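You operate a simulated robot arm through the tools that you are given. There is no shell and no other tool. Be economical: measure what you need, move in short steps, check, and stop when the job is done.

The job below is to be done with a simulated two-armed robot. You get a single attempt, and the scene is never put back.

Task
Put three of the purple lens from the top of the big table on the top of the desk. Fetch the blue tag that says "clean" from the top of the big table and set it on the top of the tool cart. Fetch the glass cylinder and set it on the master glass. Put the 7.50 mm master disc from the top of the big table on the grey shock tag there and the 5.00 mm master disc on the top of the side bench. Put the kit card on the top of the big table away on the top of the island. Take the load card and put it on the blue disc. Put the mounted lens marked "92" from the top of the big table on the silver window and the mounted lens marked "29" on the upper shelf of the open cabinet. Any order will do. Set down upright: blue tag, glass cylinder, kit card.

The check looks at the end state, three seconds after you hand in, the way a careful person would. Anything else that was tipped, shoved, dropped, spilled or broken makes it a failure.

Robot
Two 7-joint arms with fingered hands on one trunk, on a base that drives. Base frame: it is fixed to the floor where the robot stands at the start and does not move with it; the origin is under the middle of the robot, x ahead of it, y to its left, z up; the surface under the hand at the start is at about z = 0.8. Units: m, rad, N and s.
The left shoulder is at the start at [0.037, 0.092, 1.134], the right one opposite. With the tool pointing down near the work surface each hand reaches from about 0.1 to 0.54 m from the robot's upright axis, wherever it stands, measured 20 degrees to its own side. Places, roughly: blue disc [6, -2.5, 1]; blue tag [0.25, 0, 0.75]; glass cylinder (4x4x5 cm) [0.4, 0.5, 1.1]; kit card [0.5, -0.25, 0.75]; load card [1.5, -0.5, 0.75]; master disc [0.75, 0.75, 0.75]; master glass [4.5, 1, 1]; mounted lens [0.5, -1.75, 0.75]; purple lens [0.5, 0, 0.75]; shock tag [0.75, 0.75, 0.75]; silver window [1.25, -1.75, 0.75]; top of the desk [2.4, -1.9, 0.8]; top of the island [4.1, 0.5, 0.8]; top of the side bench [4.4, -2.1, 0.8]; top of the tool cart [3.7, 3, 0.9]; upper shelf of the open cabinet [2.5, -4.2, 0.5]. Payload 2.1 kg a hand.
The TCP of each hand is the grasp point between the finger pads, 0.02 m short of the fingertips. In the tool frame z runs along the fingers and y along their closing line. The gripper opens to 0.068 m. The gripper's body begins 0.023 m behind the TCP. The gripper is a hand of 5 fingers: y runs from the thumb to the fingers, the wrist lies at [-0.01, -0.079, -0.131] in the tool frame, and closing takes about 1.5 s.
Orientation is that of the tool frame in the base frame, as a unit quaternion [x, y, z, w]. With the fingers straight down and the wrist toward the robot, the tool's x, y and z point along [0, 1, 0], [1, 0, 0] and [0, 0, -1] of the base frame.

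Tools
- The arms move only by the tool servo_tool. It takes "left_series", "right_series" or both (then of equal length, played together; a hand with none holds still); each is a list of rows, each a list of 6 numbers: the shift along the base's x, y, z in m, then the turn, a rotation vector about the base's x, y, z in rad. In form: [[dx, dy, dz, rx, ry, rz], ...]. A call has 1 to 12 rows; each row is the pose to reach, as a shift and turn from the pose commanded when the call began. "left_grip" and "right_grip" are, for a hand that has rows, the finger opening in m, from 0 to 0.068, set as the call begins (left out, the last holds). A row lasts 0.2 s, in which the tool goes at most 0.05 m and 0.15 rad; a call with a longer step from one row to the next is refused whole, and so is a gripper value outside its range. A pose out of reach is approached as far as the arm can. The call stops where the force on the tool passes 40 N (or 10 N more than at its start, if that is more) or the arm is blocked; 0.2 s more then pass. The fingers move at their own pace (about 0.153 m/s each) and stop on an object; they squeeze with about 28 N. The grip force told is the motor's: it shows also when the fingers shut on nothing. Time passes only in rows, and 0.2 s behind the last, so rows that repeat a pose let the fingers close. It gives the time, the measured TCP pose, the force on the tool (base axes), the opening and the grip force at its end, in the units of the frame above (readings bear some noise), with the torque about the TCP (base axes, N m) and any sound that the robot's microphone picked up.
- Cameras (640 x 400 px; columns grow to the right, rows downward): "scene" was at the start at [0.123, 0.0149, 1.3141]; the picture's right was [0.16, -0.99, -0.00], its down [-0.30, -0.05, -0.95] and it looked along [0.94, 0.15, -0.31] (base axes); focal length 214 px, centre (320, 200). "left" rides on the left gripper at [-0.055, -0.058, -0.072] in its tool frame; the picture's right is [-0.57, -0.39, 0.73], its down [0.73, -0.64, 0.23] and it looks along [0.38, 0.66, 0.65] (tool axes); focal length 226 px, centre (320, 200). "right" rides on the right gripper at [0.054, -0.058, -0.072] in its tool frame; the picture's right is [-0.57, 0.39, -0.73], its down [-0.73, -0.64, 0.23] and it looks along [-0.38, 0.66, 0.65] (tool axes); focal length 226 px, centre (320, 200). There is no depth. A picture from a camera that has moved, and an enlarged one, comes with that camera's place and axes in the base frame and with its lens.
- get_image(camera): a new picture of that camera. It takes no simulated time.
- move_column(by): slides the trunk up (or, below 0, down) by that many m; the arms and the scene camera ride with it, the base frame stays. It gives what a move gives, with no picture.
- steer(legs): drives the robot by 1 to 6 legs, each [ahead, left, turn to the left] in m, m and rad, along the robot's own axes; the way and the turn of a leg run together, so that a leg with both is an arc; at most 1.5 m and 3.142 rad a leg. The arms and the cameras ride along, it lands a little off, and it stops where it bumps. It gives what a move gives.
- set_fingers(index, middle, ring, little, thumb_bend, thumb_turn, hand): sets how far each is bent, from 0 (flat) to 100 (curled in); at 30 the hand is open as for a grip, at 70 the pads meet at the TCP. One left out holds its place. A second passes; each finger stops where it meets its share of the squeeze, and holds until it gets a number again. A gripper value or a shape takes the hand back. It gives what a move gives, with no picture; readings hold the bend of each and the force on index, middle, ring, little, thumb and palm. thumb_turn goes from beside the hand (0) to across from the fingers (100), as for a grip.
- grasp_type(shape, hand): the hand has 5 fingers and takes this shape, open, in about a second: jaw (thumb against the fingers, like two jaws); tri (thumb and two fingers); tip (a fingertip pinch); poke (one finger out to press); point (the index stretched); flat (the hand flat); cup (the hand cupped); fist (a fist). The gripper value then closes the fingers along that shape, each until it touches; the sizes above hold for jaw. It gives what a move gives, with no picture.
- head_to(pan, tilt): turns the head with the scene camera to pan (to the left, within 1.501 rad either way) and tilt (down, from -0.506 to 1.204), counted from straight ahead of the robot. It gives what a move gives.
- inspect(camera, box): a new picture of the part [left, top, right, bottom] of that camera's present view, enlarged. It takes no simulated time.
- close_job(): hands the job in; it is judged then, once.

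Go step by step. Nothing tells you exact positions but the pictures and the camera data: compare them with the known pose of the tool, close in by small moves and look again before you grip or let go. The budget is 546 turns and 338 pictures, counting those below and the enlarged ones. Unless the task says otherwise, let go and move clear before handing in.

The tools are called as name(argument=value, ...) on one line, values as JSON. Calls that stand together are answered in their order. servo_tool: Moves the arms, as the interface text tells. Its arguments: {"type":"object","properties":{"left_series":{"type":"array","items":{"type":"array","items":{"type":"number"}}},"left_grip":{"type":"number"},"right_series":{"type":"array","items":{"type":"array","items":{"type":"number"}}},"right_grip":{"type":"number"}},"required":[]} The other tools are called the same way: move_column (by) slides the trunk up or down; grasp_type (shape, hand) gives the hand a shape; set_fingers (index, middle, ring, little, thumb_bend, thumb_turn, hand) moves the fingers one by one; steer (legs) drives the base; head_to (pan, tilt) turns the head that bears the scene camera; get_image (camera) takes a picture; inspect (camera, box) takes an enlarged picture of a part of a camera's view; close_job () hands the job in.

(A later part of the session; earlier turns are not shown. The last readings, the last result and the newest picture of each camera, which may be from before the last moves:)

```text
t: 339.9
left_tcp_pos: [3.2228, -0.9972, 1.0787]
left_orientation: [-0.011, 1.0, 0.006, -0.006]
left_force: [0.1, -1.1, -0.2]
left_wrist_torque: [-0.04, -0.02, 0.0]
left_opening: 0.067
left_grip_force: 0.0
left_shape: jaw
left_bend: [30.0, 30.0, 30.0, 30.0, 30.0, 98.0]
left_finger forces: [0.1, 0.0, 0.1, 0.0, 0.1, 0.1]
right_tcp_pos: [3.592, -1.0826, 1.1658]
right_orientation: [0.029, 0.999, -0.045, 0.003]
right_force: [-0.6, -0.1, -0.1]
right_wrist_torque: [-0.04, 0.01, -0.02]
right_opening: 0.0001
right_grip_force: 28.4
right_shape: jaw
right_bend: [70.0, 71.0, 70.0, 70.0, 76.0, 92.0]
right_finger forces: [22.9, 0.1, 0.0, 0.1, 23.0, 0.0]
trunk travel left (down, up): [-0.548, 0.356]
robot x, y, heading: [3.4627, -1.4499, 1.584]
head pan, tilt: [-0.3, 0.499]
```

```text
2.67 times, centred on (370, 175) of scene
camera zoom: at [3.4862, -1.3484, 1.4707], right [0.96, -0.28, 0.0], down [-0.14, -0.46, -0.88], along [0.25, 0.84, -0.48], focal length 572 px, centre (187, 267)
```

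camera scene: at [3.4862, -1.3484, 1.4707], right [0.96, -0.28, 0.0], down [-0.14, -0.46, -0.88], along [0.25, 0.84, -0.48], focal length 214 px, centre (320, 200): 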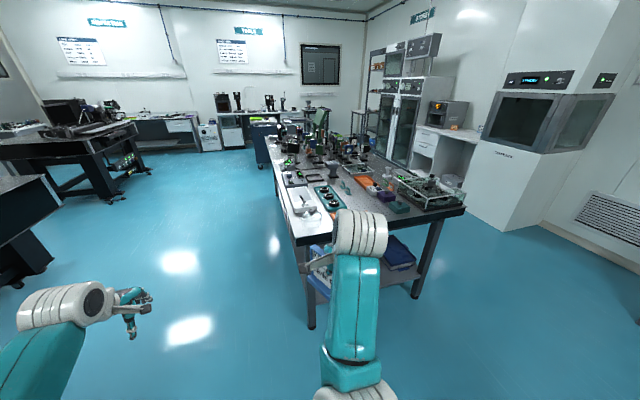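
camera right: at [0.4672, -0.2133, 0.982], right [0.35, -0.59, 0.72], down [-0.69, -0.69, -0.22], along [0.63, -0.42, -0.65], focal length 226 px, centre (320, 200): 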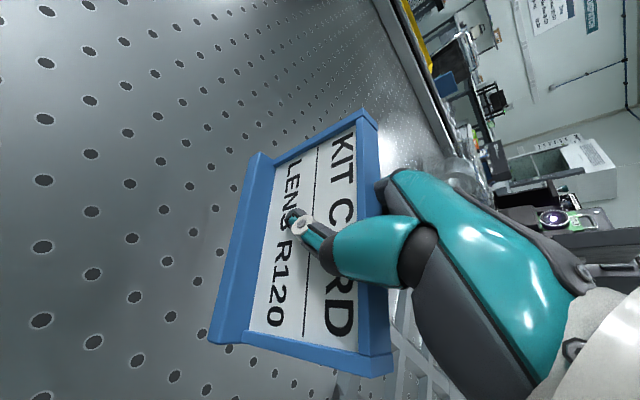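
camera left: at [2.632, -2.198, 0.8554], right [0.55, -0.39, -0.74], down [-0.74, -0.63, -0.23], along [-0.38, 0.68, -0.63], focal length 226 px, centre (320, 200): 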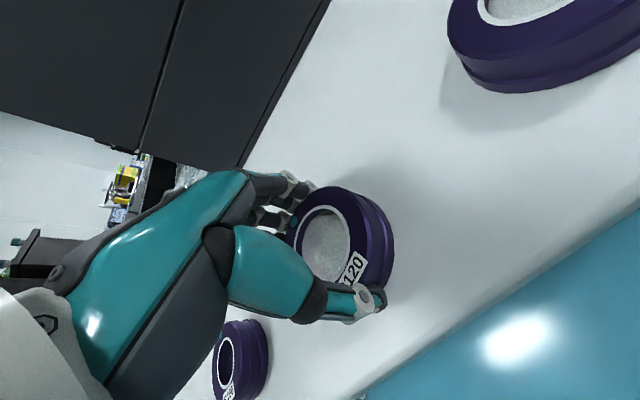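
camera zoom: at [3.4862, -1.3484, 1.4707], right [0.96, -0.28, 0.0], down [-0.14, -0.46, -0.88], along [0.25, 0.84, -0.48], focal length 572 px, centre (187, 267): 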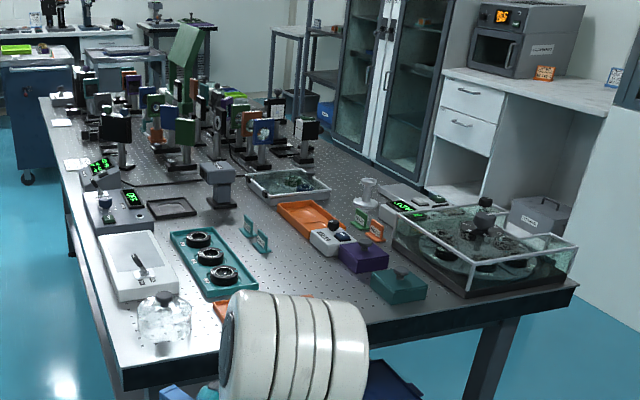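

steer(legs=[[0.4, 0, -0.012], [0, -0.6, 0]])

head_to(pan=0, tilt=0.7)

get_image(camera="scene")

```text
t: 345.4
left_tcp_pos: [3.8322, -0.5945, 1.0798]
left_orientation: [-0.006, 1.0, 0.006, -0.006]
left_force: [0.3, 0.2, 0.6]
left_wrist_torque: [0.01, 0.0, 0.02]
left_opening: 0.067
left_grip_force: 0.0
left_shape: jaw
left_bend: [30.0, 30.0, 30.0, 30.0, 30.0, 98.0]
left_finger forces: [0.0, 0.1, 0.0, 0.1, 0.1, 0.0]
right_tcp_pos: [4.1993, -0.6862, 1.1661]
right_orientation: [0.034, 0.998, -0.045, 0.003]
right_force: [0.4, 0.4, -0.9]
right_wrist_torque: [0.0, 0.0, 0.01]
right_opening: 0.0001
right_grip_force: 28.4
right_shape: jaw
right_bend: [70.0, 71.0, 70.0, 70.0, 76.0, 92.0]
right_finger forces: [22.9, 0.1, 0.0, 0.1, 22.9, 0.1]
trunk travel left (down, up): [-0.548, 0.356]
robot x, y, heading: [4.0675, -1.0522, 1.573]
head pan, tilt: [-0.3, 0.499]
```

```text
t: 346.2
left_tcp_pos: [3.8328, -0.595, 1.0784]
left_orientation: [-0.006, 1.0, 0.006, -0.006]
left_force: [0.1, -0.1, 0.3]
left_wrist_torque: [0.02, -0.01, -0.01]
left_opening: 0.0671
left_grip_force: 0.1
left_shape: jaw
left_bend: [30.0, 30.0, 30.0, 30.0, 30.0, 98.0]
left_finger forces: [0.0, 0.0, 0.1, 0.1, 0.1, 0.0]
right_tcp_pos: [4.2, -0.6863, 1.1664]
right_orientation: [0.034, 0.998, -0.045, 0.002]
right_force: [0.1, 0.0, -0.9]
right_wrist_torque: [0.0, -0.03, -0.01]
right_opening: 0.0
right_grip_force: 28.0
right_shape: jaw
right_bend: [70.0, 71.0, 70.0, 70.0, 76.0, 92.0]
right_finger forces: [22.8, 0.1, 0.1, 0.0, 23.1, 0.0]
trunk travel left (down, up): [-0.548, 0.356]
robot x, y, heading: [4.0675, -1.0579, 1.569]
head pan, tilt: [0.0, 0.7]
```

```text
200 pictures are left
camera scene: at [4.0647, -0.9509, 1.4531], right [1.0, 0.0, 0.0], down [0.0, -0.64, -0.77], along [0.0, 0.77, -0.64], focal length 214 px, centre (320, 200)
```

scene: 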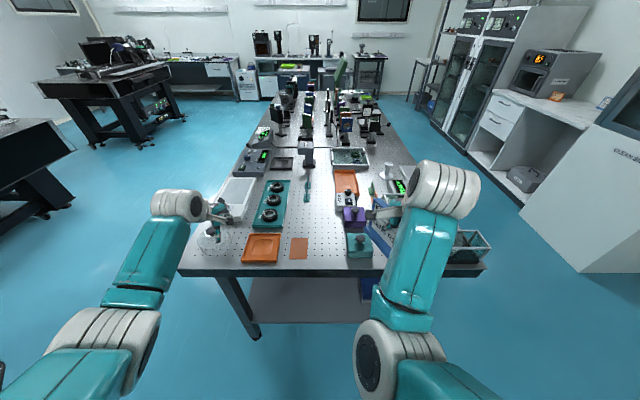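

inspect(camera="scene", box=[180, 140, 480, 290])

get_image(camera="right")

```text
2.13 times, centred on (330, 215) of scene
camera zoom: at [4.0647, -0.9509, 1.4531], right [1.0, 0.0, 0.0], down [0.0, -0.64, -0.77], along [0.0, 0.77, -0.64], focal length 458 px, centre (299, 168)
```

zoom: 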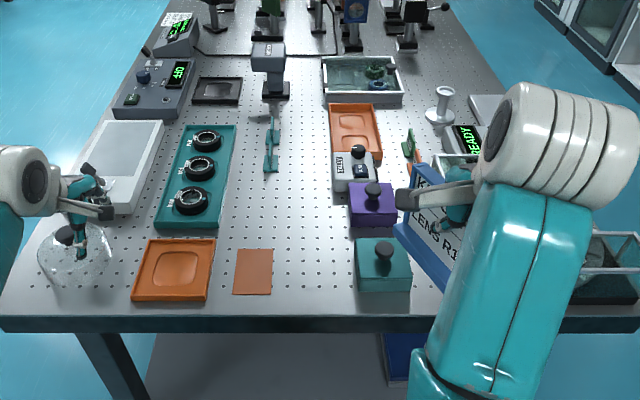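

```text
198 pictures are left
camera right: at [4.1409, -0.7347, 1.2414], right [0.59, 0.41, 0.7], down [0.69, -0.71, -0.16], along [0.42, 0.58, -0.7], focal length 226 px, centre (320, 200)
```

right: 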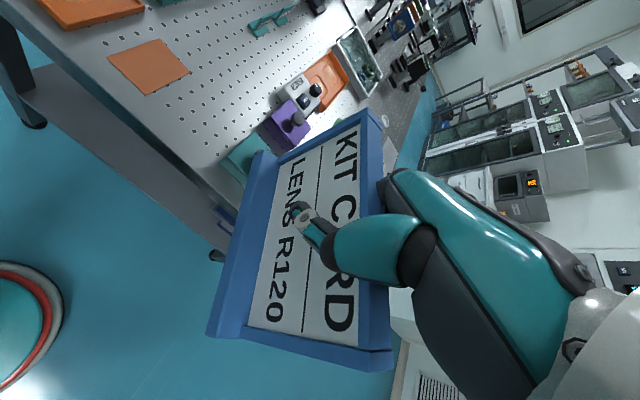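

The island's free patch is around (4.09, −0.40). I retract the left hand, level the right, and move in.

servo_tool(left_series=[[0, -0.04, 0.03, 0, 0, 0], [0, -0.08, 0.06, 0, 0, 0], [0, -0.12, 0.09, 0, 0, 0], [0, -0.16, 0.12, 0, 0, 0], [0, -0.2, 0.15, 0, 0, 0]], right_series=[[0, 0.02, 0, 0.02, 0, 0], [0, 0.04, 0, 0.04, 0, 0], [0, 0.06, 0, 0.06, 0, 0], [0, 0.08, 0, 0.08, 0, 0], [0, 0.1, 0, 0.09, 0, 0]])

steer(legs=[[0.187, 0.11, 0]])

move_column(by=-0.2)

get_image(camera="scene")

get_image(camera="right")

```text
t: 347.4
left_tcp_pos: [3.8324, -0.7969, 1.2297]
left_orientation: [-0.007, 1.0, 0.006, -0.007]
left_force: [0.3, -0.7, 0.4]
left_wrist_torque: [0.03, -0.03, 0.01]
left_opening: 0.0668
left_grip_force: 0.1
left_shape: jaw
left_bend: [30.0, 30.0, 30.0, 30.0, 30.0, 98.0]
left_finger forces: [0.0, 0.0, 0.0, 0.0, 0.1, 0.1]
right_tcp_pos: [4.1994, -0.586, 1.1659]
right_orientation: [0.035, 0.999, 0.0, 0.002]
right_force: [-0.1, 0.1, 1.1]
right_wrist_torque: [0.02, -0.02, 0.0]
right_opening: 0.0
right_grip_force: 28.0
right_shape: jaw
right_bend: [70.0, 71.0, 70.0, 70.0, 76.0, 92.0]
right_finger forces: [23.5, 0.1, 0.0, 0.0, 23.4, 0.0]
trunk travel left (down, up): [-0.548, 0.356]
robot x, y, heading: [4.0659, -1.0523, 1.571]
head pan, tilt: [0.0, 0.7]
```

```text
t: 349.1
left_tcp_pos: [3.7228, -0.6071, 1.2282]
left_orientation: [-0.006, 1.0, 0.006, -0.006]
left_force: [-0.2, -0.1, -0.2]
left_wrist_torque: [0.01, -0.01, 0.01]
left_opening: 0.0671
left_grip_force: 0.0
left_shape: jaw
left_bend: [30.0, 30.0, 30.0, 30.0, 30.0, 98.0]
left_finger forces: [0.1, 0.1, 0.0, 0.0, 0.1, 0.0]
right_tcp_pos: [4.0903, -0.3981, 1.1662]
right_orientation: [0.034, 0.999, 0.001, 0.002]
right_force: [0.0, 0.2, 0.0]
right_wrist_torque: [0.02, 0.01, -0.01]
right_opening: 0.0
right_grip_force: 28.1
right_shape: jaw
right_bend: [70.0, 71.0, 70.0, 70.0, 76.0, 92.0]
right_finger forces: [23.6, 0.0, 0.0, 0.0, 23.5, 0.0]
trunk travel left (down, up): [-0.548, 0.356]
robot x, y, heading: [3.953, -0.869, 1.574]
head pan, tilt: [0.0, 0.7]
```

```text
t: 351.2
left_tcp_pos: [3.7215, -0.6028, 1.0223]
left_orientation: [-0.006, 1.0, -0.009, -0.006]
left_force: [0.0, 0.4, 0.2]
left_wrist_torque: [-0.03, 0.0, -0.02]
left_opening: 0.067
left_grip_force: 0.0
left_shape: jaw
left_bend: [30.0, 30.0, 30.0, 30.0, 30.0, 98.0]
left_finger forces: [0.0, 0.1, 0.0, 0.0, 0.0, 0.0]
right_tcp_pos: [4.0893, -0.3993, 0.9661]
right_orientation: [0.034, 0.999, 0.0, 0.002]
right_force: [-0.7, -0.3, -0.8]
right_wrist_torque: [0.02, -0.02, -0.03]
right_opening: 0.0
right_grip_force: 28.3
right_shape: jaw
right_bend: [70.0, 71.0, 70.0, 70.0, 77.0, 92.0]
right_finger forces: [23.9, 0.0, 0.0, 0.0, 23.8, 0.0]
trunk travel left (down, up): [-0.348, 0.556]
robot x, y, heading: [3.9567, -0.8673, 1.567]
head pan, tilt: [0.0, 0.7]
```

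```text
197 pictures are left
camera scene: at [3.9543, -0.7449, 1.2522], right [1.0, 0.0, 0.0], down [0.0, -0.64, -0.76], along [0.0, 0.76, -0.64], focal length 214 px, centre (320, 200)
```

scene: 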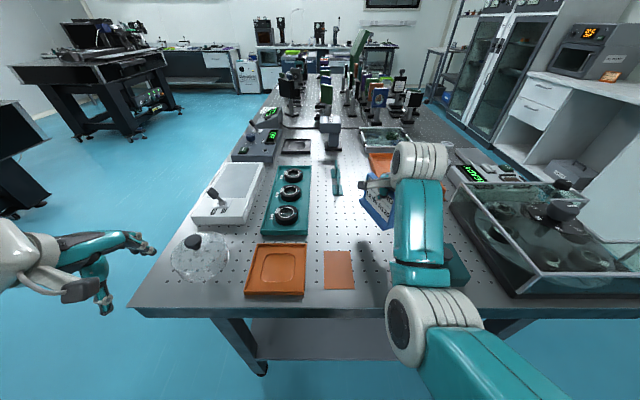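

```text
196 pictures are left
camera right: at [4.0303, -0.4543, 1.037], right [0.59, 0.35, 0.73], down [0.69, -0.69, -0.23], along [0.42, 0.64, -0.64], focal length 226 px, centre (320, 200)
```

right: 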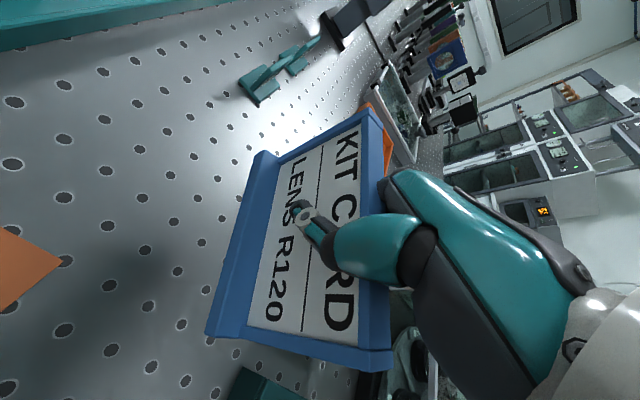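

servo_tool(right_series=[[-0.015, 0.01, -0.02, 0, 0, 0], [-0.028, 0.015, -0.04, 0, 0, 0]])

move_column(by=-0.05)

get_image(camera="right")

inspect(camera="scene", box=[300, 130, 480, 310])

```text
t: 351.8
left_tcp_pos: [3.7224, -0.6029, 1.0228]
left_orientation: [-0.006, 1.0, -0.009, -0.006]
left_force: [0.4, -0.7, 0.0]
left_wrist_torque: [-0.01, -0.01, 0.03]
left_opening: 0.0669
left_grip_force: 0.0
left_shape: jaw
left_bend: [30.0, 30.0, 30.0, 30.0, 30.0, 98.0]
left_finger forces: [0.1, 0.0, 0.0, 0.1, 0.0, 0.0]
right_tcp_pos: [4.0608, -0.3839, 0.9246]
right_orientation: [0.035, 0.999, -0.001, 0.002]
right_force: [0.6, 0.3, -0.3]
right_wrist_torque: [0.02, -0.02, 0.0]
right_opening: 0.0003
right_grip_force: 27.6
right_shape: jaw
right_bend: [70.0, 71.0, 70.0, 70.0, 77.0, 92.0]
right_finger forces: [24.1, 0.1, 0.1, 0.0, 24.3, 0.0]
trunk travel left (down, up): [-0.348, 0.556]
robot x, y, heading: [3.9561, -0.8705, 1.576]
head pan, tilt: [0.0, 0.7]
```

```text
t: 352.6
left_tcp_pos: [3.7211, -0.6021, 0.9774]
left_orientation: [-0.005, 1.0, -0.013, -0.005]
left_force: [0.2, -0.3, 0.1]
left_wrist_torque: [-0.02, -0.01, -0.03]
left_opening: 0.067
left_grip_force: 0.1
left_shape: jaw
left_bend: [30.0, 30.0, 30.0, 30.0, 30.0, 98.0]
left_finger forces: [0.0, 0.1, 0.1, 0.1, 0.1, 0.0]
right_tcp_pos: [4.0619, -0.3809, 0.891]
right_orientation: [0.035, 0.999, 0.013, 0.002]
right_force: [-0.7, 0.4, 20.7]
right_wrist_torque: [0.22, -0.21, -0.03]
right_opening: 0.0001
right_grip_force: 28.1
right_shape: jaw
right_bend: [70.0, 71.0, 70.0, 70.0, 82.0, 89.0]
right_finger forces: [31.0, 0.0, 0.1, 0.0, 33.7, 7.5]
trunk travel left (down, up): [-0.305, 0.598]
robot x, y, heading: [3.9572, -0.8642, 1.572]
head pan, tilt: [0.0, 0.7]
stopped: the force on the tool passed its limit at 52 N (the readings are from after the stop); the commanded pose is now the measured one
```

```text
195 pictures are left
camera right: at [4.0021, -0.4392, 0.9598], right [0.59, 0.33, 0.74], down [0.69, -0.68, -0.25], along [0.42, 0.65, -0.63], focal length 226 px, centre (320, 200)
```

right: 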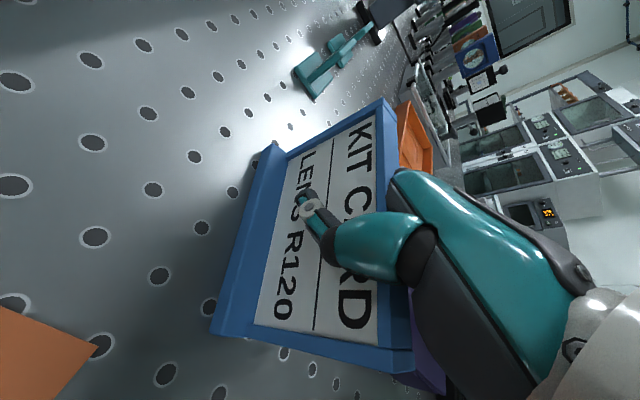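

```text
2.22 times, centred on (390, 220) of scene
camera zoom: at [3.954, -0.7406, 1.2093], right [1.0, 0.0, 0.0], down [0.0, -0.64, -0.77], along [0.0, 0.77, -0.64], focal length 477 px, centre (164, 156)
```

zoom: 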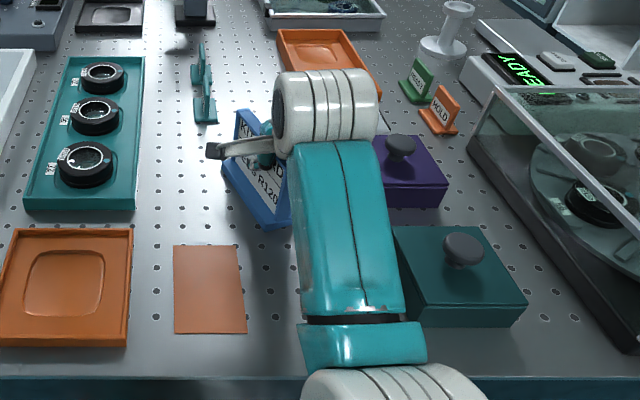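

The island's top is at z≈0.84, and the card base rests on it. I relieve pressure slightly and open.

servo_tool(right_series=[[0, 0, 0.002, 0, 0, 0], [0, 0, 0.003, 0, 0, 0]])

inspect(camera="right", box=[180, 80, 460, 400])

```text
t: 353.2
left_tcp_pos: [3.7205, -0.6014, 0.9777]
left_orientation: [-0.005, 1.0, -0.015, -0.006]
left_force: [-0.6, -0.6, -0.7]
left_wrist_torque: [0.02, 0.02, 0.01]
left_opening: 0.0667
left_grip_force: 0.1
left_shape: jaw
left_bend: [30.0, 30.0, 30.0, 30.0, 30.0, 98.0]
left_finger forces: [0.0, 0.0, 0.0, 0.1, 0.1, 0.1]
right_tcp_pos: [4.0616, -0.3824, 0.8901]
right_orientation: [0.035, 0.999, 0.008, 0.001]
right_force: [1.1, 0.4, 13.7]
right_wrist_torque: [0.23, -0.12, -0.04]
right_opening: 0.0
right_grip_force: 27.6
right_shape: jaw
right_bend: [70.0, 71.0, 70.0, 70.0, 82.0, 89.0]
right_finger forces: [29.8, 0.0, 0.0, 0.0, 31.9, 7.1]
trunk travel left (down, up): [-0.305, 0.598]
robot x, y, heading: [3.9548, -0.8665, 1.572]
head pan, tilt: [0.0, 0.7]
```

```text
1.25 times, centred on (320, 240) of right
camera zoom: at [4.0023, -0.4388, 0.9606], right [0.59, 0.33, 0.74], down [0.69, -0.69, -0.24], along [0.42, 0.65, -0.63], focal length 283 px, centre (320, 150)
```

zoom: 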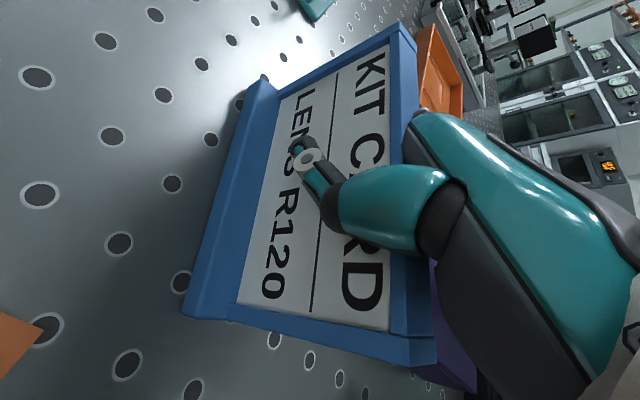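

servo_tool(right_series=[[0, 0, 0.001, 0, 0, 0], [0, 0, 0.001, 0, 0, 0], [0, 0, 0.001, 0, 0, 0], [0, 0, 0.001, 0, 0, 0], [0, 0, 0.001, 0, 0, 0], [0, 0, 0.001, 0, 0, 0]], right_grip=0.06)

get_image(camera="right")

```text
t: 354.6
left_tcp_pos: [3.7213, -0.6001, 0.9773]
left_orientation: [-0.006, 1.0, -0.015, -0.005]
left_force: [1.0, 0.5, 0.9]
left_wrist_torque: [0.01, -0.01, 0.0]
left_opening: 0.0669
left_grip_force: 0.1
left_shape: jaw
left_bend: [30.0, 30.0, 30.0, 30.0, 30.0, 98.0]
left_finger forces: [0.0, 0.0, 0.0, 0.0, 0.0, 0.1]
right_tcp_pos: [4.0622, -0.3812, 0.8899]
right_orientation: [0.034, 0.999, 0.008, 0.002]
right_force: [-0.1, -0.4, 0.6]
right_wrist_torque: [0.0, 0.03, -0.04]
right_opening: 0.0598
right_grip_force: 0.1
right_shape: jaw
right_bend: [27.0, 32.0, 31.0, 32.0, 42.0, 98.0]
right_finger forces: [0.3, 0.1, 0.0, 0.0, 0.3, 1.5]
trunk travel left (down, up): [-0.305, 0.598]
robot x, y, heading: [3.9593, -0.8658, 1.578]
head pan, tilt: [0.0, 0.7]
```

```text
192 pictures are left
camera right: at [4.0022, -0.4378, 0.9613], right [0.59, 0.33, 0.73], down [0.69, -0.69, -0.24], along [0.42, 0.65, -0.63], focal length 226 px, centre (320, 200)
```

right: 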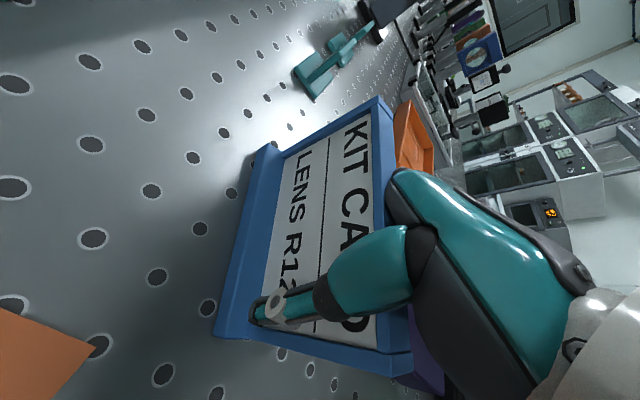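

move_column(by=0.04)

get_image(camera="right")

```text
t: 355.4
left_tcp_pos: [3.7206, -0.6011, 1.0168]
left_orientation: [-0.005, 1.0, -0.015, -0.006]
left_force: [-0.1, -0.4, -0.8]
left_wrist_torque: [0.03, -0.03, 0.01]
left_opening: 0.0669
left_grip_force: 0.0
left_shape: jaw
left_bend: [30.0, 30.0, 30.0, 30.0, 30.0, 98.0]
left_finger forces: [0.1, 0.0, 0.0, 0.0, 0.0, 0.1]
right_tcp_pos: [4.0607, -0.3814, 0.9312]
right_orientation: [0.035, 0.999, 0.009, 0.001]
right_force: [0.3, -0.8, 0.6]
right_wrist_torque: [0.01, 0.03, -0.04]
right_opening: 0.0601
right_grip_force: 0.0
right_shape: jaw
right_bend: [27.0, 32.0, 31.0, 32.0, 42.0, 98.0]
right_finger forces: [0.0, 0.0, 0.0, 0.0, 0.0, 0.0]
trunk travel left (down, up): [-0.345, 0.558]
robot x, y, heading: [3.9542, -0.862, 1.575]
head pan, tilt: [0.0, 0.7]
```

```text
191 pictures are left
camera right: at [4.0023, -0.4379, 1.0015], right [0.59, 0.33, 0.73], down [0.69, -0.69, -0.24], along [0.42, 0.65, -0.63], focal length 226 px, centre (320, 200)
```

right: 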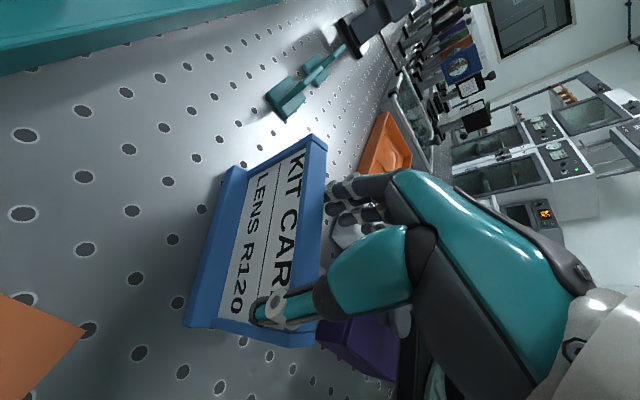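

move_column(by=0.25)

inspect(camera="scene", box=[180, 130, 480, 310])

```text
t: 358.0
left_tcp_pos: [3.7209, -0.6006, 1.2675]
left_orientation: [-0.005, 1.0, -0.014, -0.006]
left_force: [-0.3, 0.3, 0.5]
left_wrist_torque: [0.04, 0.01, 0.0]
left_opening: 0.0671
left_grip_force: 0.2
left_shape: jaw
left_bend: [30.0, 30.0, 30.0, 30.0, 30.0, 98.0]
left_finger forces: [0.1, 0.0, 0.0, 0.1, 0.1, 0.1]
right_tcp_pos: [4.0625, -0.3811, 1.1808]
right_orientation: [0.035, 0.999, 0.008, 0.001]
right_force: [0.2, -0.4, 0.4]
right_wrist_torque: [-0.02, -0.01, -0.02]
right_opening: 0.0599
right_grip_force: 0.2
right_shape: jaw
right_bend: [27.0, 32.0, 31.0, 32.0, 42.0, 98.0]
right_finger forces: [0.1, 0.1, 0.1, 0.0, 0.0, 0.0]
trunk travel left (down, up): [-0.595, 0.308]
robot x, y, heading: [3.9554, -0.8633, 1.572]
head pan, tilt: [0.0, 0.7]
```

```text
2.13 times, centred on (330, 220) of scene
camera zoom: at [3.9543, -0.7663, 1.5007], right [1.0, 0.0, 0.0], down [0.0, -0.64, -0.76], along [0.0, 0.76, -0.64], focal length 458 px, centre (299, 157)
```

zoom: 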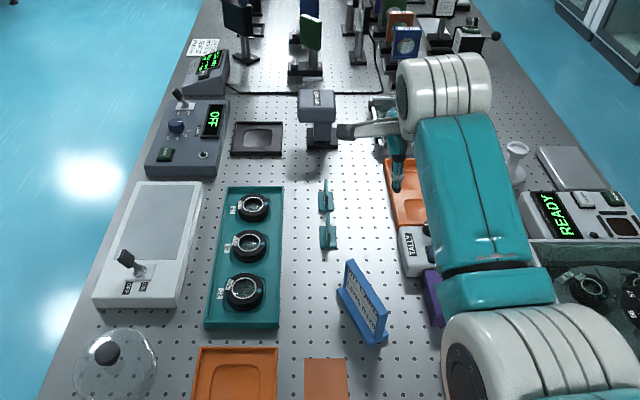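

The kit card stands upright on the island. Next: the load card on the table's rear side. I sidestep out to the aisle and look.

steer(legs=[[-0.3, 0, 0], [0, 0.9, 0], [0.5, 0, 0], [0, 0, 1.57]])

head_to(pan=0, tilt=0.5)

get_image(camera="scene")

```text
t: 370.7
left_tcp_pos: [2.7955, -0.9053, 1.2673]
left_orientation: [0.71, -0.704, 0.014, -0.006]
left_force: [-0.8, 0.1, 0.2]
left_wrist_torque: [0.02, -0.02, 0.04]
left_opening: 0.0668
left_grip_force: 0.0
left_shape: jaw
left_bend: [30.0, 30.0, 30.0, 30.0, 30.0, 98.0]
left_finger forces: [0.0, 0.0, 0.0, 0.0, 0.1, 0.1]
right_tcp_pos: [2.5779, -0.5647, 1.1811]
right_orientation: [-0.682, 0.731, 0.007, -0.005]
right_force: [0.5, -0.5, 0.2]
right_wrist_torque: [0.04, -0.01, 0.0]
right_opening: 0.0598
right_grip_force: 0.1
right_shape: jaw
right_bend: [27.0, 32.0, 31.0, 32.0, 42.0, 98.0]
right_finger forces: [0.0, 0.0, 0.1, 0.0, 0.0, 0.1]
trunk travel left (down, up): [-0.595, 0.308]
robot x, y, heading: [3.0619, -0.6691, -3.138]
head pan, tilt: [0.0, 0.7]
```

```text
t: 371.4
left_tcp_pos: [2.7949, -0.9054, 1.2695]
left_orientation: [0.71, -0.704, 0.014, -0.007]
left_force: [-0.2, 0.6, 1.0]
left_wrist_torque: [-0.04, 0.01, 0.0]
left_opening: 0.0671
left_grip_force: 0.0
left_shape: jaw
left_bend: [30.0, 30.0, 30.0, 30.0, 30.0, 98.0]
left_finger forces: [0.0, 0.0, 0.0, 0.1, 0.1, 0.0]
right_tcp_pos: [2.5769, -0.564, 1.1808]
right_orientation: [-0.683, 0.731, 0.007, -0.006]
right_force: [0.1, 0.0, 0.0]
right_wrist_torque: [-0.02, -0.03, -0.02]
right_opening: 0.0598
right_grip_force: 0.0
right_shape: jaw
right_bend: [27.0, 32.0, 31.0, 32.0, 42.0, 98.0]
right_finger forces: [0.1, 0.1, 0.0, 0.1, 0.0, 0.1]
trunk travel left (down, up): [-0.595, 0.308]
robot x, y, heading: [3.063, -0.6678, -3.138]
head pan, tilt: [0.0, 0.499]
```

```text
189 pictures are left
camera scene: at [2.9534, -0.6699, 1.5184], right [0.0, 1.0, 0.0], down [0.48, 0.0, -0.88], along [-0.88, 0.0, -0.48], focal length 214 px, centre (320, 200)
```

scene: 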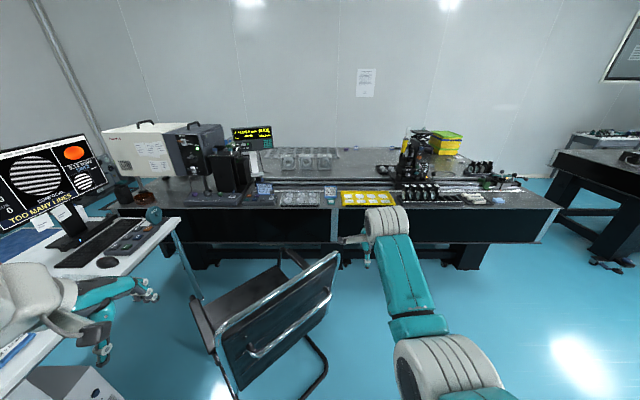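

inspect(camera="scene", box=[230, 140, 420, 220])

inspect(camera="scene", box=[390, 110, 580, 220])

```text
3.37 times, centred on (325, 180) of scene
camera zoom: at [2.9534, -0.6699, 1.5184], right [0.0, 1.0, 0.0], down [0.48, 0.0, -0.88], along [-0.88, 0.0, -0.48], focal length 722 px, centre (303, 267)
```

zoom: 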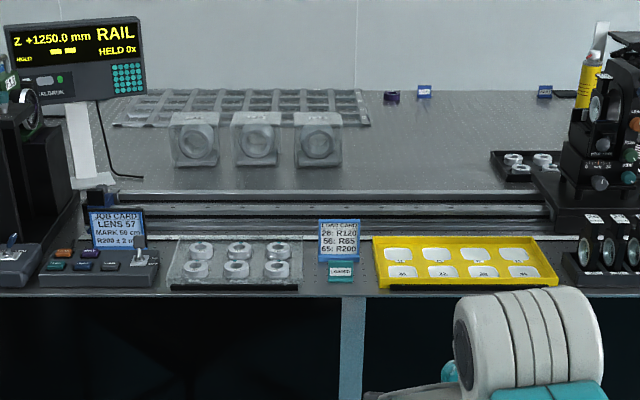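

```text
3.37 times, centred on (485, 165) of scene
camera zoom: at [2.9534, -0.6699, 1.5184], right [0.0, 1.0, 0.0], down [0.48, 0.0, -0.88], along [-0.88, 0.0, -0.48], focal length 722 px, centre (-236, 318)
```

zoom: 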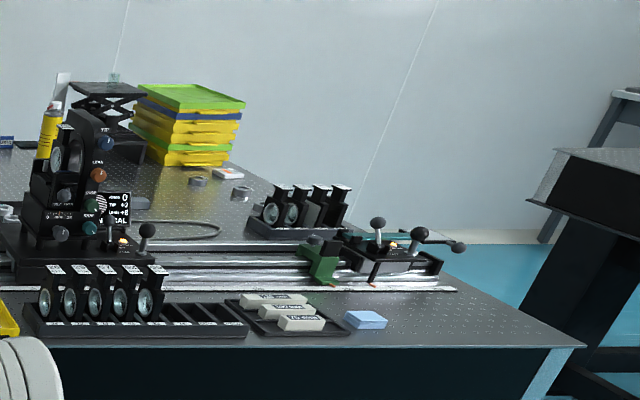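

The load card is the blue card at about (1.615, −0.592) with a small teal tag right in front. To avoid it twisting in the grip, I test the three-finger "tri" shape.

grasp_type(shape="tri", hand="right")

get_image(camera="right")

servo_tool(right_series=[[0, 0, 0, 0, 0, 0], [0, 0, 0, 0, 0, 0], [0, 0, 0, 0, 0, 0], [0, 0, 0, 0, 0, 0], [0, 0, 0, 0, 0, 0], [0, 0, 0, 0, 0, 0], [0, 0, 0, 0, 0, 0], [0, 0, 0, 0, 0, 0]], right_grip=0.01)

get_image(camera="right")

```text
t: 372.3
left_tcp_pos: [2.7947, -0.9049, 1.2671]
left_orientation: [0.71, -0.704, 0.014, -0.007]
left_force: [0.5, -0.8, 0.1]
left_wrist_torque: [0.0, -0.02, 0.04]
left_opening: 0.0671
left_grip_force: 0.0
left_shape: jaw
left_bend: [30.0, 30.0, 30.0, 30.0, 30.0, 98.0]
left_finger forces: [0.1, 0.0, 0.0, 0.1, 0.0, 0.0]
right_tcp_pos: [2.5775, -0.564, 1.1817]
right_orientation: [-0.682, 0.731, 0.007, -0.006]
right_force: [-0.2, -0.3, 0.5]
right_wrist_torque: [-0.01, -0.02, 0.01]
right_opening: 0.0678
right_grip_force: 0.0
right_shape: tri
right_bend: [30.0, 30.0, 99.0, 99.0, 30.0, 98.0]
right_finger forces: [0.1, 0.0, 0.1, 0.0, 0.0, 0.0]
trunk travel left (down, up): [-0.595, 0.308]
robot x, y, heading: [3.0582, -0.6674, -3.141]
head pan, tilt: [0.0, 0.499]
```

```text
186 pictures are left
camera right: at [2.6319, -0.6234, 1.2515], right [-0.33, 0.59, 0.74], down [0.69, 0.69, -0.24], along [-0.65, 0.42, -0.63], focal length 226 px, centre (320, 200)
```

right: 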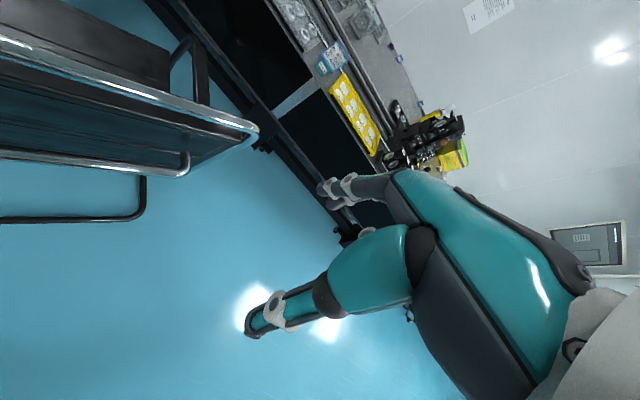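

```text
t: 374.1
left_tcp_pos: [2.7957, -0.9064, 1.2675]
left_orientation: [0.71, -0.704, 0.014, -0.007]
left_force: [0.6, 0.5, -0.2]
left_wrist_torque: [0.05, -0.01, 0.03]
left_opening: 0.067
left_grip_force: 0.1
left_shape: jaw
left_bend: [30.0, 30.0, 30.0, 30.0, 30.0, 98.0]
left_finger forces: [0.0, 0.0, 0.1, 0.1, 0.0, 0.0]
right_tcp_pos: [2.5768, -0.5641, 1.1818]
right_orientation: [-0.682, 0.731, 0.007, -0.005]
right_force: [-0.6, 0.0, 0.3]
right_wrist_torque: [-0.03, 0.03, 0.02]
right_opening: 0.0102
right_grip_force: 0.1
right_shape: tri
right_bend: [73.0, 61.0, 99.0, 99.0, 74.0, 100.0]
right_finger forces: [0.1, 0.1, 0.0, 0.0, 0.1, 0.0]
trunk travel left (down, up): [-0.595, 0.308]
robot x, y, heading: [3.0644, -0.6733, -3.141]
head pan, tilt: [0.0, 0.499]
```

```text
185 pictures are left
camera right: at [2.6319, -0.6234, 1.2515], right [-0.33, 0.59, 0.74], down [0.69, 0.69, -0.24], along [-0.65, 0.42, -0.63], focal length 226 px, centre (320, 200)
```

right: 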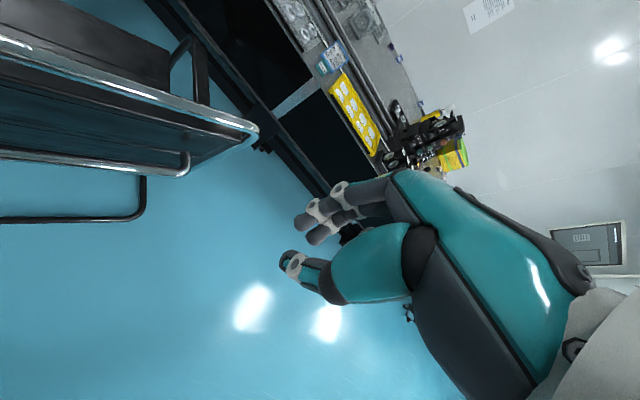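

"Tri" looks right. I'll approach the load card with the left hand from beside the chair; first set the left shape, retract the right hand, and drive there.

grasp_type(shape="tri", hand="left")

servo_tool(right_series=[[0.04, 0.01, 0.01, 0, 0, 0], [0.08, 0.02, 0.02, 0, 0, 0], [0.12, 0.03, 0.03, 0, 0, 0], [0.16, 0.04, 0.04, 0, 0, 0], [0.2, 0.05, 0.04, 0, 0, 0]], right_grip=0.068)

steer(legs=[[0, -0.6, 0], [0.9, 0, 0], [0, 0, 0.667]])

get_image(camera="scene")

```text
t: 375.0
left_tcp_pos: [2.7959, -0.9049, 1.2686]
left_orientation: [0.71, -0.704, 0.013, -0.007]
left_force: [-0.1, 0.5, 0.0]
left_wrist_torque: [0.01, -0.01, -0.01]
left_opening: 0.0678
left_grip_force: 0.0
left_shape: tri
left_bend: [30.0, 30.0, 99.0, 99.0, 30.0, 98.0]
left_finger forces: [0.0, 0.0, 0.1, 0.0, 0.1, 0.0]
right_tcp_pos: [2.5781, -0.5648, 1.1804]
right_orientation: [-0.682, 0.732, 0.008, -0.006]
right_force: [0.4, -0.4, -0.1]
right_wrist_torque: [-0.01, -0.04, 0.01]
right_opening: 0.0102
right_grip_force: 0.1
right_shape: tri
right_bend: [73.0, 61.0, 99.0, 99.0, 74.0, 100.0]
right_finger forces: [0.0, 0.1, 0.0, 0.0, 0.0, 0.0]
trunk travel left (down, up): [-0.595, 0.308]
robot x, y, heading: [3.0614, -0.6678, -3.144]
head pan, tilt: [0.0, 0.499]
```

```text
t: 376.2
left_tcp_pos: [2.7964, -0.9036, 1.2673]
left_orientation: [0.71, -0.704, 0.013, -0.007]
left_force: [0.2, -1.5, -0.1]
left_wrist_torque: [-0.03, 0.01, -0.03]
left_opening: 0.0676
left_grip_force: 0.1
left_shape: tri
left_bend: [30.0, 30.0, 99.0, 99.0, 30.0, 98.0]
left_finger forces: [0.0, 0.1, 0.0, 0.0, 0.0, 0.1]
right_tcp_pos: [2.7521, -0.5113, 1.2154]
right_orientation: [-0.678, 0.735, 0.014, -0.005]
right_force: [0.4, 0.0, -0.9]
right_wrist_torque: [0.01, 0.01, -0.01]
right_opening: 0.068
right_grip_force: 0.0
right_shape: tri
right_bend: [30.0, 30.0, 99.0, 99.0, 30.0, 98.0]
right_finger forces: [0.1, 0.0, 0.0, 0.0, 0.1, 0.0]
right hand out of reach, approached as far as the arm can: row 5
trunk travel left (down, up): [-0.595, 0.308]
robot x, y, heading: [3.0624, -0.6682, -3.142]
head pan, tilt: [0.0, 0.499]
```

```text
t: 385.7
left_tcp_pos: [2.1031, -0.4211, 1.2675]
left_orientation: [0.9, -0.435, 0.011, -0.012]
left_force: [-0.1, 0.8, -0.4]
left_wrist_torque: [-0.01, -0.02, 0.0]
left_opening: 0.068
left_grip_force: 0.2
left_shape: tri
left_bend: [30.0, 30.0, 99.0, 99.0, 30.0, 98.0]
left_finger forces: [0.0, 0.0, 0.2, 0.0, 0.0, 0.1]
right_tcp_pos: [1.8287, -0.1377, 1.214]
right_orientation: [0.881, -0.473, -0.013, 0.007]
right_force: [0.1, 0.2, -0.5]
right_wrist_torque: [0.02, 0.01, -0.04]
right_opening: 0.0679
right_grip_force: 0.1
right_shape: tri
right_bend: [30.0, 30.0, 99.0, 99.0, 30.0, 98.0]
right_finger forces: [0.0, 0.0, 0.1, 0.1, 0.0, 0.0]
trunk travel left (down, up): [-0.595, 0.308]
robot x, y, heading: [2.1664, -0.0727, -2.481]
head pan, tilt: [0.0, 0.499]
```

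```text
184 pictures are left
camera scene: at [2.083, -0.1377, 1.5184], right [-0.61, 0.79, 0.0], down [0.38, 0.29, -0.88], along [-0.69, -0.54, -0.48], focal length 214 px, centre (320, 200)
```

scene: 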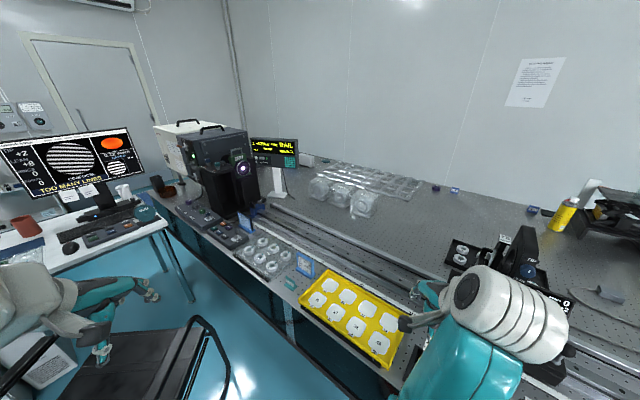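

servo_tool(right_series=[[0.01, 0.01, 0.03, 0, 0, 0], [0.02, 0.02, 0.06, 0, 0, 0], [0.03, 0.03, 0.1, 0, 0, 0]])

steer(legs=[[0.25, 0.0, 0.0]])

head_to(pan=0, tilt=0.8)

get_image(camera="scene")

```text
t: 386.5
left_tcp_pos: [2.1026, -0.4205, 1.2685]
left_orientation: [0.9, -0.435, 0.011, -0.011]
left_force: [0.5, -0.4, -0.3]
left_wrist_torque: [-0.01, -0.02, -0.03]
left_opening: 0.0679
left_grip_force: 0.1
left_shape: tri
left_bend: [30.0, 30.0, 99.0, 99.0, 30.0, 98.0]
left_finger forces: [0.1, 0.1, 0.1, 0.1, 0.0, 0.1]
right_tcp_pos: [1.8274, -0.1334, 1.2154]
right_orientation: [0.879, -0.476, -0.018, 0.006]
right_force: [0.0, 0.3, -0.6]
right_wrist_torque: [0.02, 0.01, 0.02]
right_opening: 0.0676
right_grip_force: 0.0
right_shape: tri
right_bend: [30.0, 30.0, 99.0, 99.0, 30.0, 98.0]
right_finger forces: [0.0, 0.0, 0.0, 0.0, 0.0, 0.0]
right hand out of reach, approached as far as the arm can: row 1, 2, 3
trunk travel left (down, up): [-0.595, 0.308]
robot x, y, heading: [2.1675, -0.0707, -2.482]
head pan, tilt: [0.0, 0.499]
```

```text
t: 388.3
left_tcp_pos: [1.9021, -0.578, 1.2673]
left_orientation: [0.9, -0.435, 0.011, -0.011]
left_force: [0.4, -0.3, 1.1]
left_wrist_torque: [-0.04, -0.01, -0.04]
left_opening: 0.0676
left_grip_force: 0.1
left_shape: tri
left_bend: [30.0, 30.0, 99.0, 99.0, 30.0, 98.0]
left_finger forces: [0.1, 0.0, 0.1, 0.1, 0.0, 0.0]
right_tcp_pos: [1.6257, -0.2901, 1.2152]
right_orientation: [0.879, -0.476, -0.019, 0.006]
right_force: [-0.2, -0.2, 0.0]
right_wrist_torque: [-0.02, -0.03, 0.01]
right_opening: 0.0678
right_grip_force: 0.0
right_shape: tri
right_bend: [30.0, 30.0, 99.0, 99.0, 30.0, 98.0]
right_finger forces: [0.1, 0.1, 0.1, 0.0, 0.0, 0.0]
trunk travel left (down, up): [-0.595, 0.308]
robot x, y, heading: [1.9707, -0.2292, -2.475]
head pan, tilt: [0.0, 0.499]
```

```text
t: 389.1
left_tcp_pos: [1.9019, -0.5776, 1.2665]
left_orientation: [0.9, -0.435, 0.01, -0.011]
left_force: [-0.5, 0.1, -0.7]
left_wrist_torque: [-0.01, -0.02, 0.03]
left_opening: 0.0678
left_grip_force: 0.1
left_shape: tri
left_bend: [30.0, 30.0, 99.0, 99.0, 30.0, 98.0]
left_finger forces: [0.0, 0.0, 0.0, 0.1, 0.0, 0.0]
right_tcp_pos: [1.626, -0.2895, 1.2158]
right_orientation: [0.878, -0.478, -0.021, 0.005]
right_force: [-0.2, -0.4, -0.4]
right_wrist_torque: [0.01, -0.02, 0.0]
right_opening: 0.0681
right_grip_force: 0.0
right_shape: tri
right_bend: [30.0, 30.0, 99.0, 99.0, 30.0, 98.0]
right_finger forces: [0.0, 0.1, 0.1, 0.0, 0.0, 0.1]
trunk travel left (down, up): [-0.595, 0.308]
robot x, y, heading: [1.9677, -0.2297, -2.484]
head pan, tilt: [0.0, 0.799]
```

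```text
183 pictures are left
camera scene: at [1.8907, -0.2873, 1.4925], right [-0.61, 0.79, 0.0], down [0.57, 0.44, -0.7], along [-0.55, -0.43, -0.72], focal length 214 px, centre (320, 200)
```

scene: 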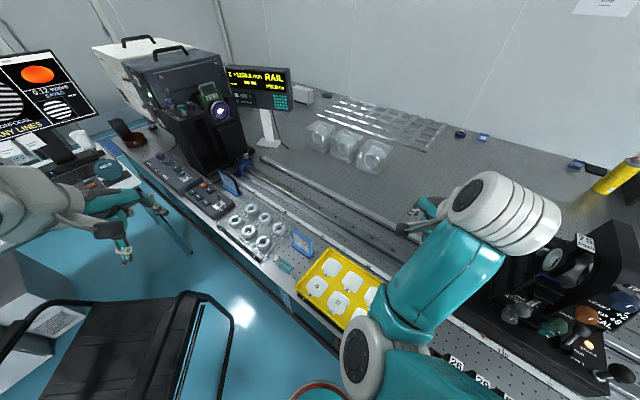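

inspect(camera="scene", box=[210, 190, 390, 320])

get_image(camera="left")

```text
3.08 times, centred on (300, 255) of scene
camera zoom: at [1.8907, -0.2873, 1.4925], right [-0.61, 0.79, 0.0], down [0.57, 0.44, -0.7], along [-0.55, -0.43, -0.72], focal length 660 px, centre (382, 31)
```

zoom: 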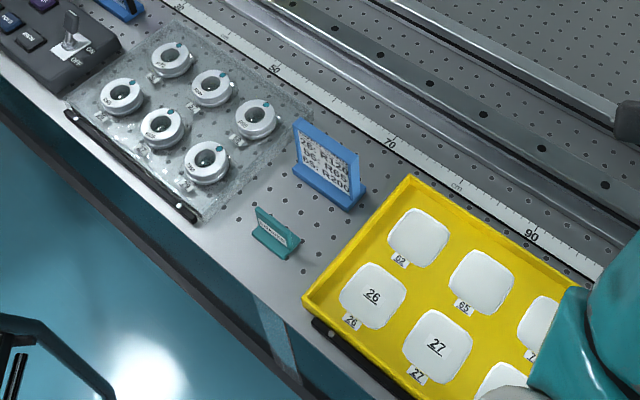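

```text
181 pictures are left
camera left: at [1.9127, -0.4986, 1.3404], right [-0.03, 0.69, -0.72], down [0.96, -0.17, -0.2], along [-0.27, -0.7, -0.66], focal length 226 px, centre (320, 200)
```

left: 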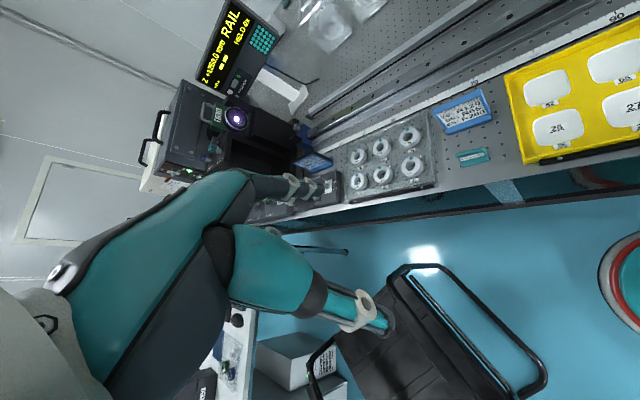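

The load card stands at centre (1.588, −0.597), top z≈0.88; the teal tag at x≈1.69. I move the base 4 cm closer and bring the left hand over it with its closing line across the card.

steer(legs=[[0.045, 0.02, 0.0]])

servo_tool(left_series=[[-0.04, -0.002, 0, 0, 0, -0.08], [-0.08, -0.004, 0, 0, 0, -0.16], [-0.12, -0.006, 0, 0, 0, -0.24], [-0.16, -0.008, 0, 0, 0, -0.33], [-0.2, -0.01, 0, 0, 0, -0.42], [-0.23, -0.01, 0, 0, 0, -0.51], [-0.255, -0.01, 0, 0, 0, -0.6], [-0.275, -0.005, 0, 0, 0, -0.665]], left_grip=0.068)

get_image(camera="left")

get_image(camera="scene")

```text
t: 390.1
left_tcp_pos: [1.8794, -0.6221, 1.2677]
left_orientation: [0.9, -0.435, 0.011, -0.012]
left_force: [0.2, -0.6, 0.2]
left_wrist_torque: [0.04, 0.0, 0.03]
left_opening: 0.0677
left_grip_force: 0.1
left_shape: tri
left_bend: [30.0, 30.0, 99.0, 99.0, 30.0, 98.0]
left_finger forces: [0.0, 0.0, 0.1, 0.1, 0.1, 0.1]
right_tcp_pos: [1.602, -0.3325, 1.2158]
right_orientation: [0.878, -0.477, -0.02, 0.005]
right_force: [-0.4, -0.2, -0.3]
right_wrist_torque: [0.01, -0.01, 0.01]
right_opening: 0.0682
right_grip_force: 0.0
right_shape: tri
right_bend: [30.0, 30.0, 99.0, 99.0, 30.0, 98.0]
right_finger forces: [0.0, 0.0, 0.1, 0.1, 0.0, 0.0]
trunk travel left (down, up): [-0.595, 0.308]
robot x, y, heading: [1.9449, -0.2703, -2.482]
head pan, tilt: [0.0, 0.799]
```

```text
t: 391.9
left_tcp_pos: [1.6041, -0.6243, 1.2689]
left_orientation: [0.708, -0.706, 0.015, -0.006]
left_force: [0.9, -0.7, 0.4]
left_wrist_torque: [0.01, -0.01, 0.04]
left_opening: 0.0679
left_grip_force: 0.1
left_shape: tri
left_bend: [30.0, 30.0, 99.0, 99.0, 30.0, 98.0]
left_finger forces: [0.0, 0.1, 0.0, 0.1, 0.0, 0.1]
right_tcp_pos: [1.6024, -0.3313, 1.2162]
right_orientation: [0.878, -0.478, -0.021, 0.005]
right_force: [-0.6, 0.2, -0.1]
right_wrist_torque: [-0.01, 0.02, -0.04]
right_opening: 0.0679
right_grip_force: 0.1
right_shape: tri
right_bend: [30.0, 30.0, 99.0, 99.0, 30.0, 98.0]
right_finger forces: [0.0, 0.0, 0.1, 0.1, 0.0, 0.0]
trunk travel left (down, up): [-0.595, 0.308]
robot x, y, heading: [1.9447, -0.2729, -2.481]
head pan, tilt: [0.0, 0.799]
```

```text
180 pictures are left
camera left: at [1.6599, -0.5692, 1.3405], right [0.41, 0.56, -0.72], down [0.65, -0.73, -0.2], along [-0.64, -0.39, -0.66], focal length 226 px, centre (320, 200)
```

left: 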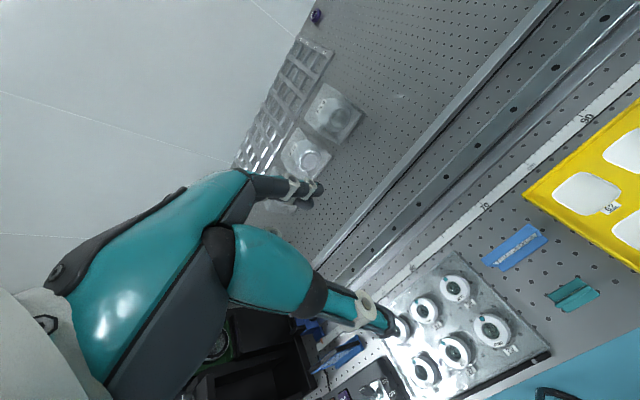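

```text
179 pictures are left
camera scene: at [1.867, -0.3307, 1.4925], right [-0.61, 0.79, 0.0], down [0.57, 0.44, -0.7], along [-0.55, -0.43, -0.72], focal length 214 px, centre (320, 200)
```

scene: 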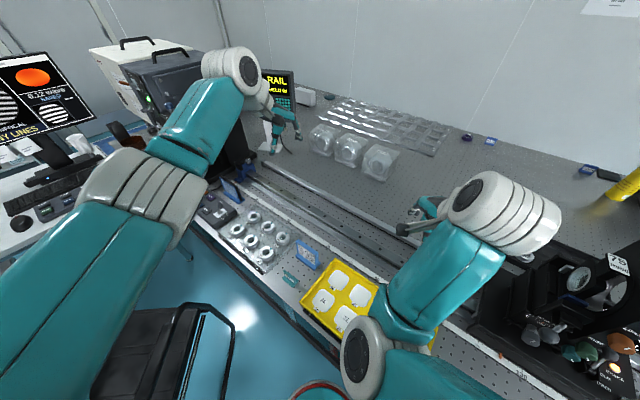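

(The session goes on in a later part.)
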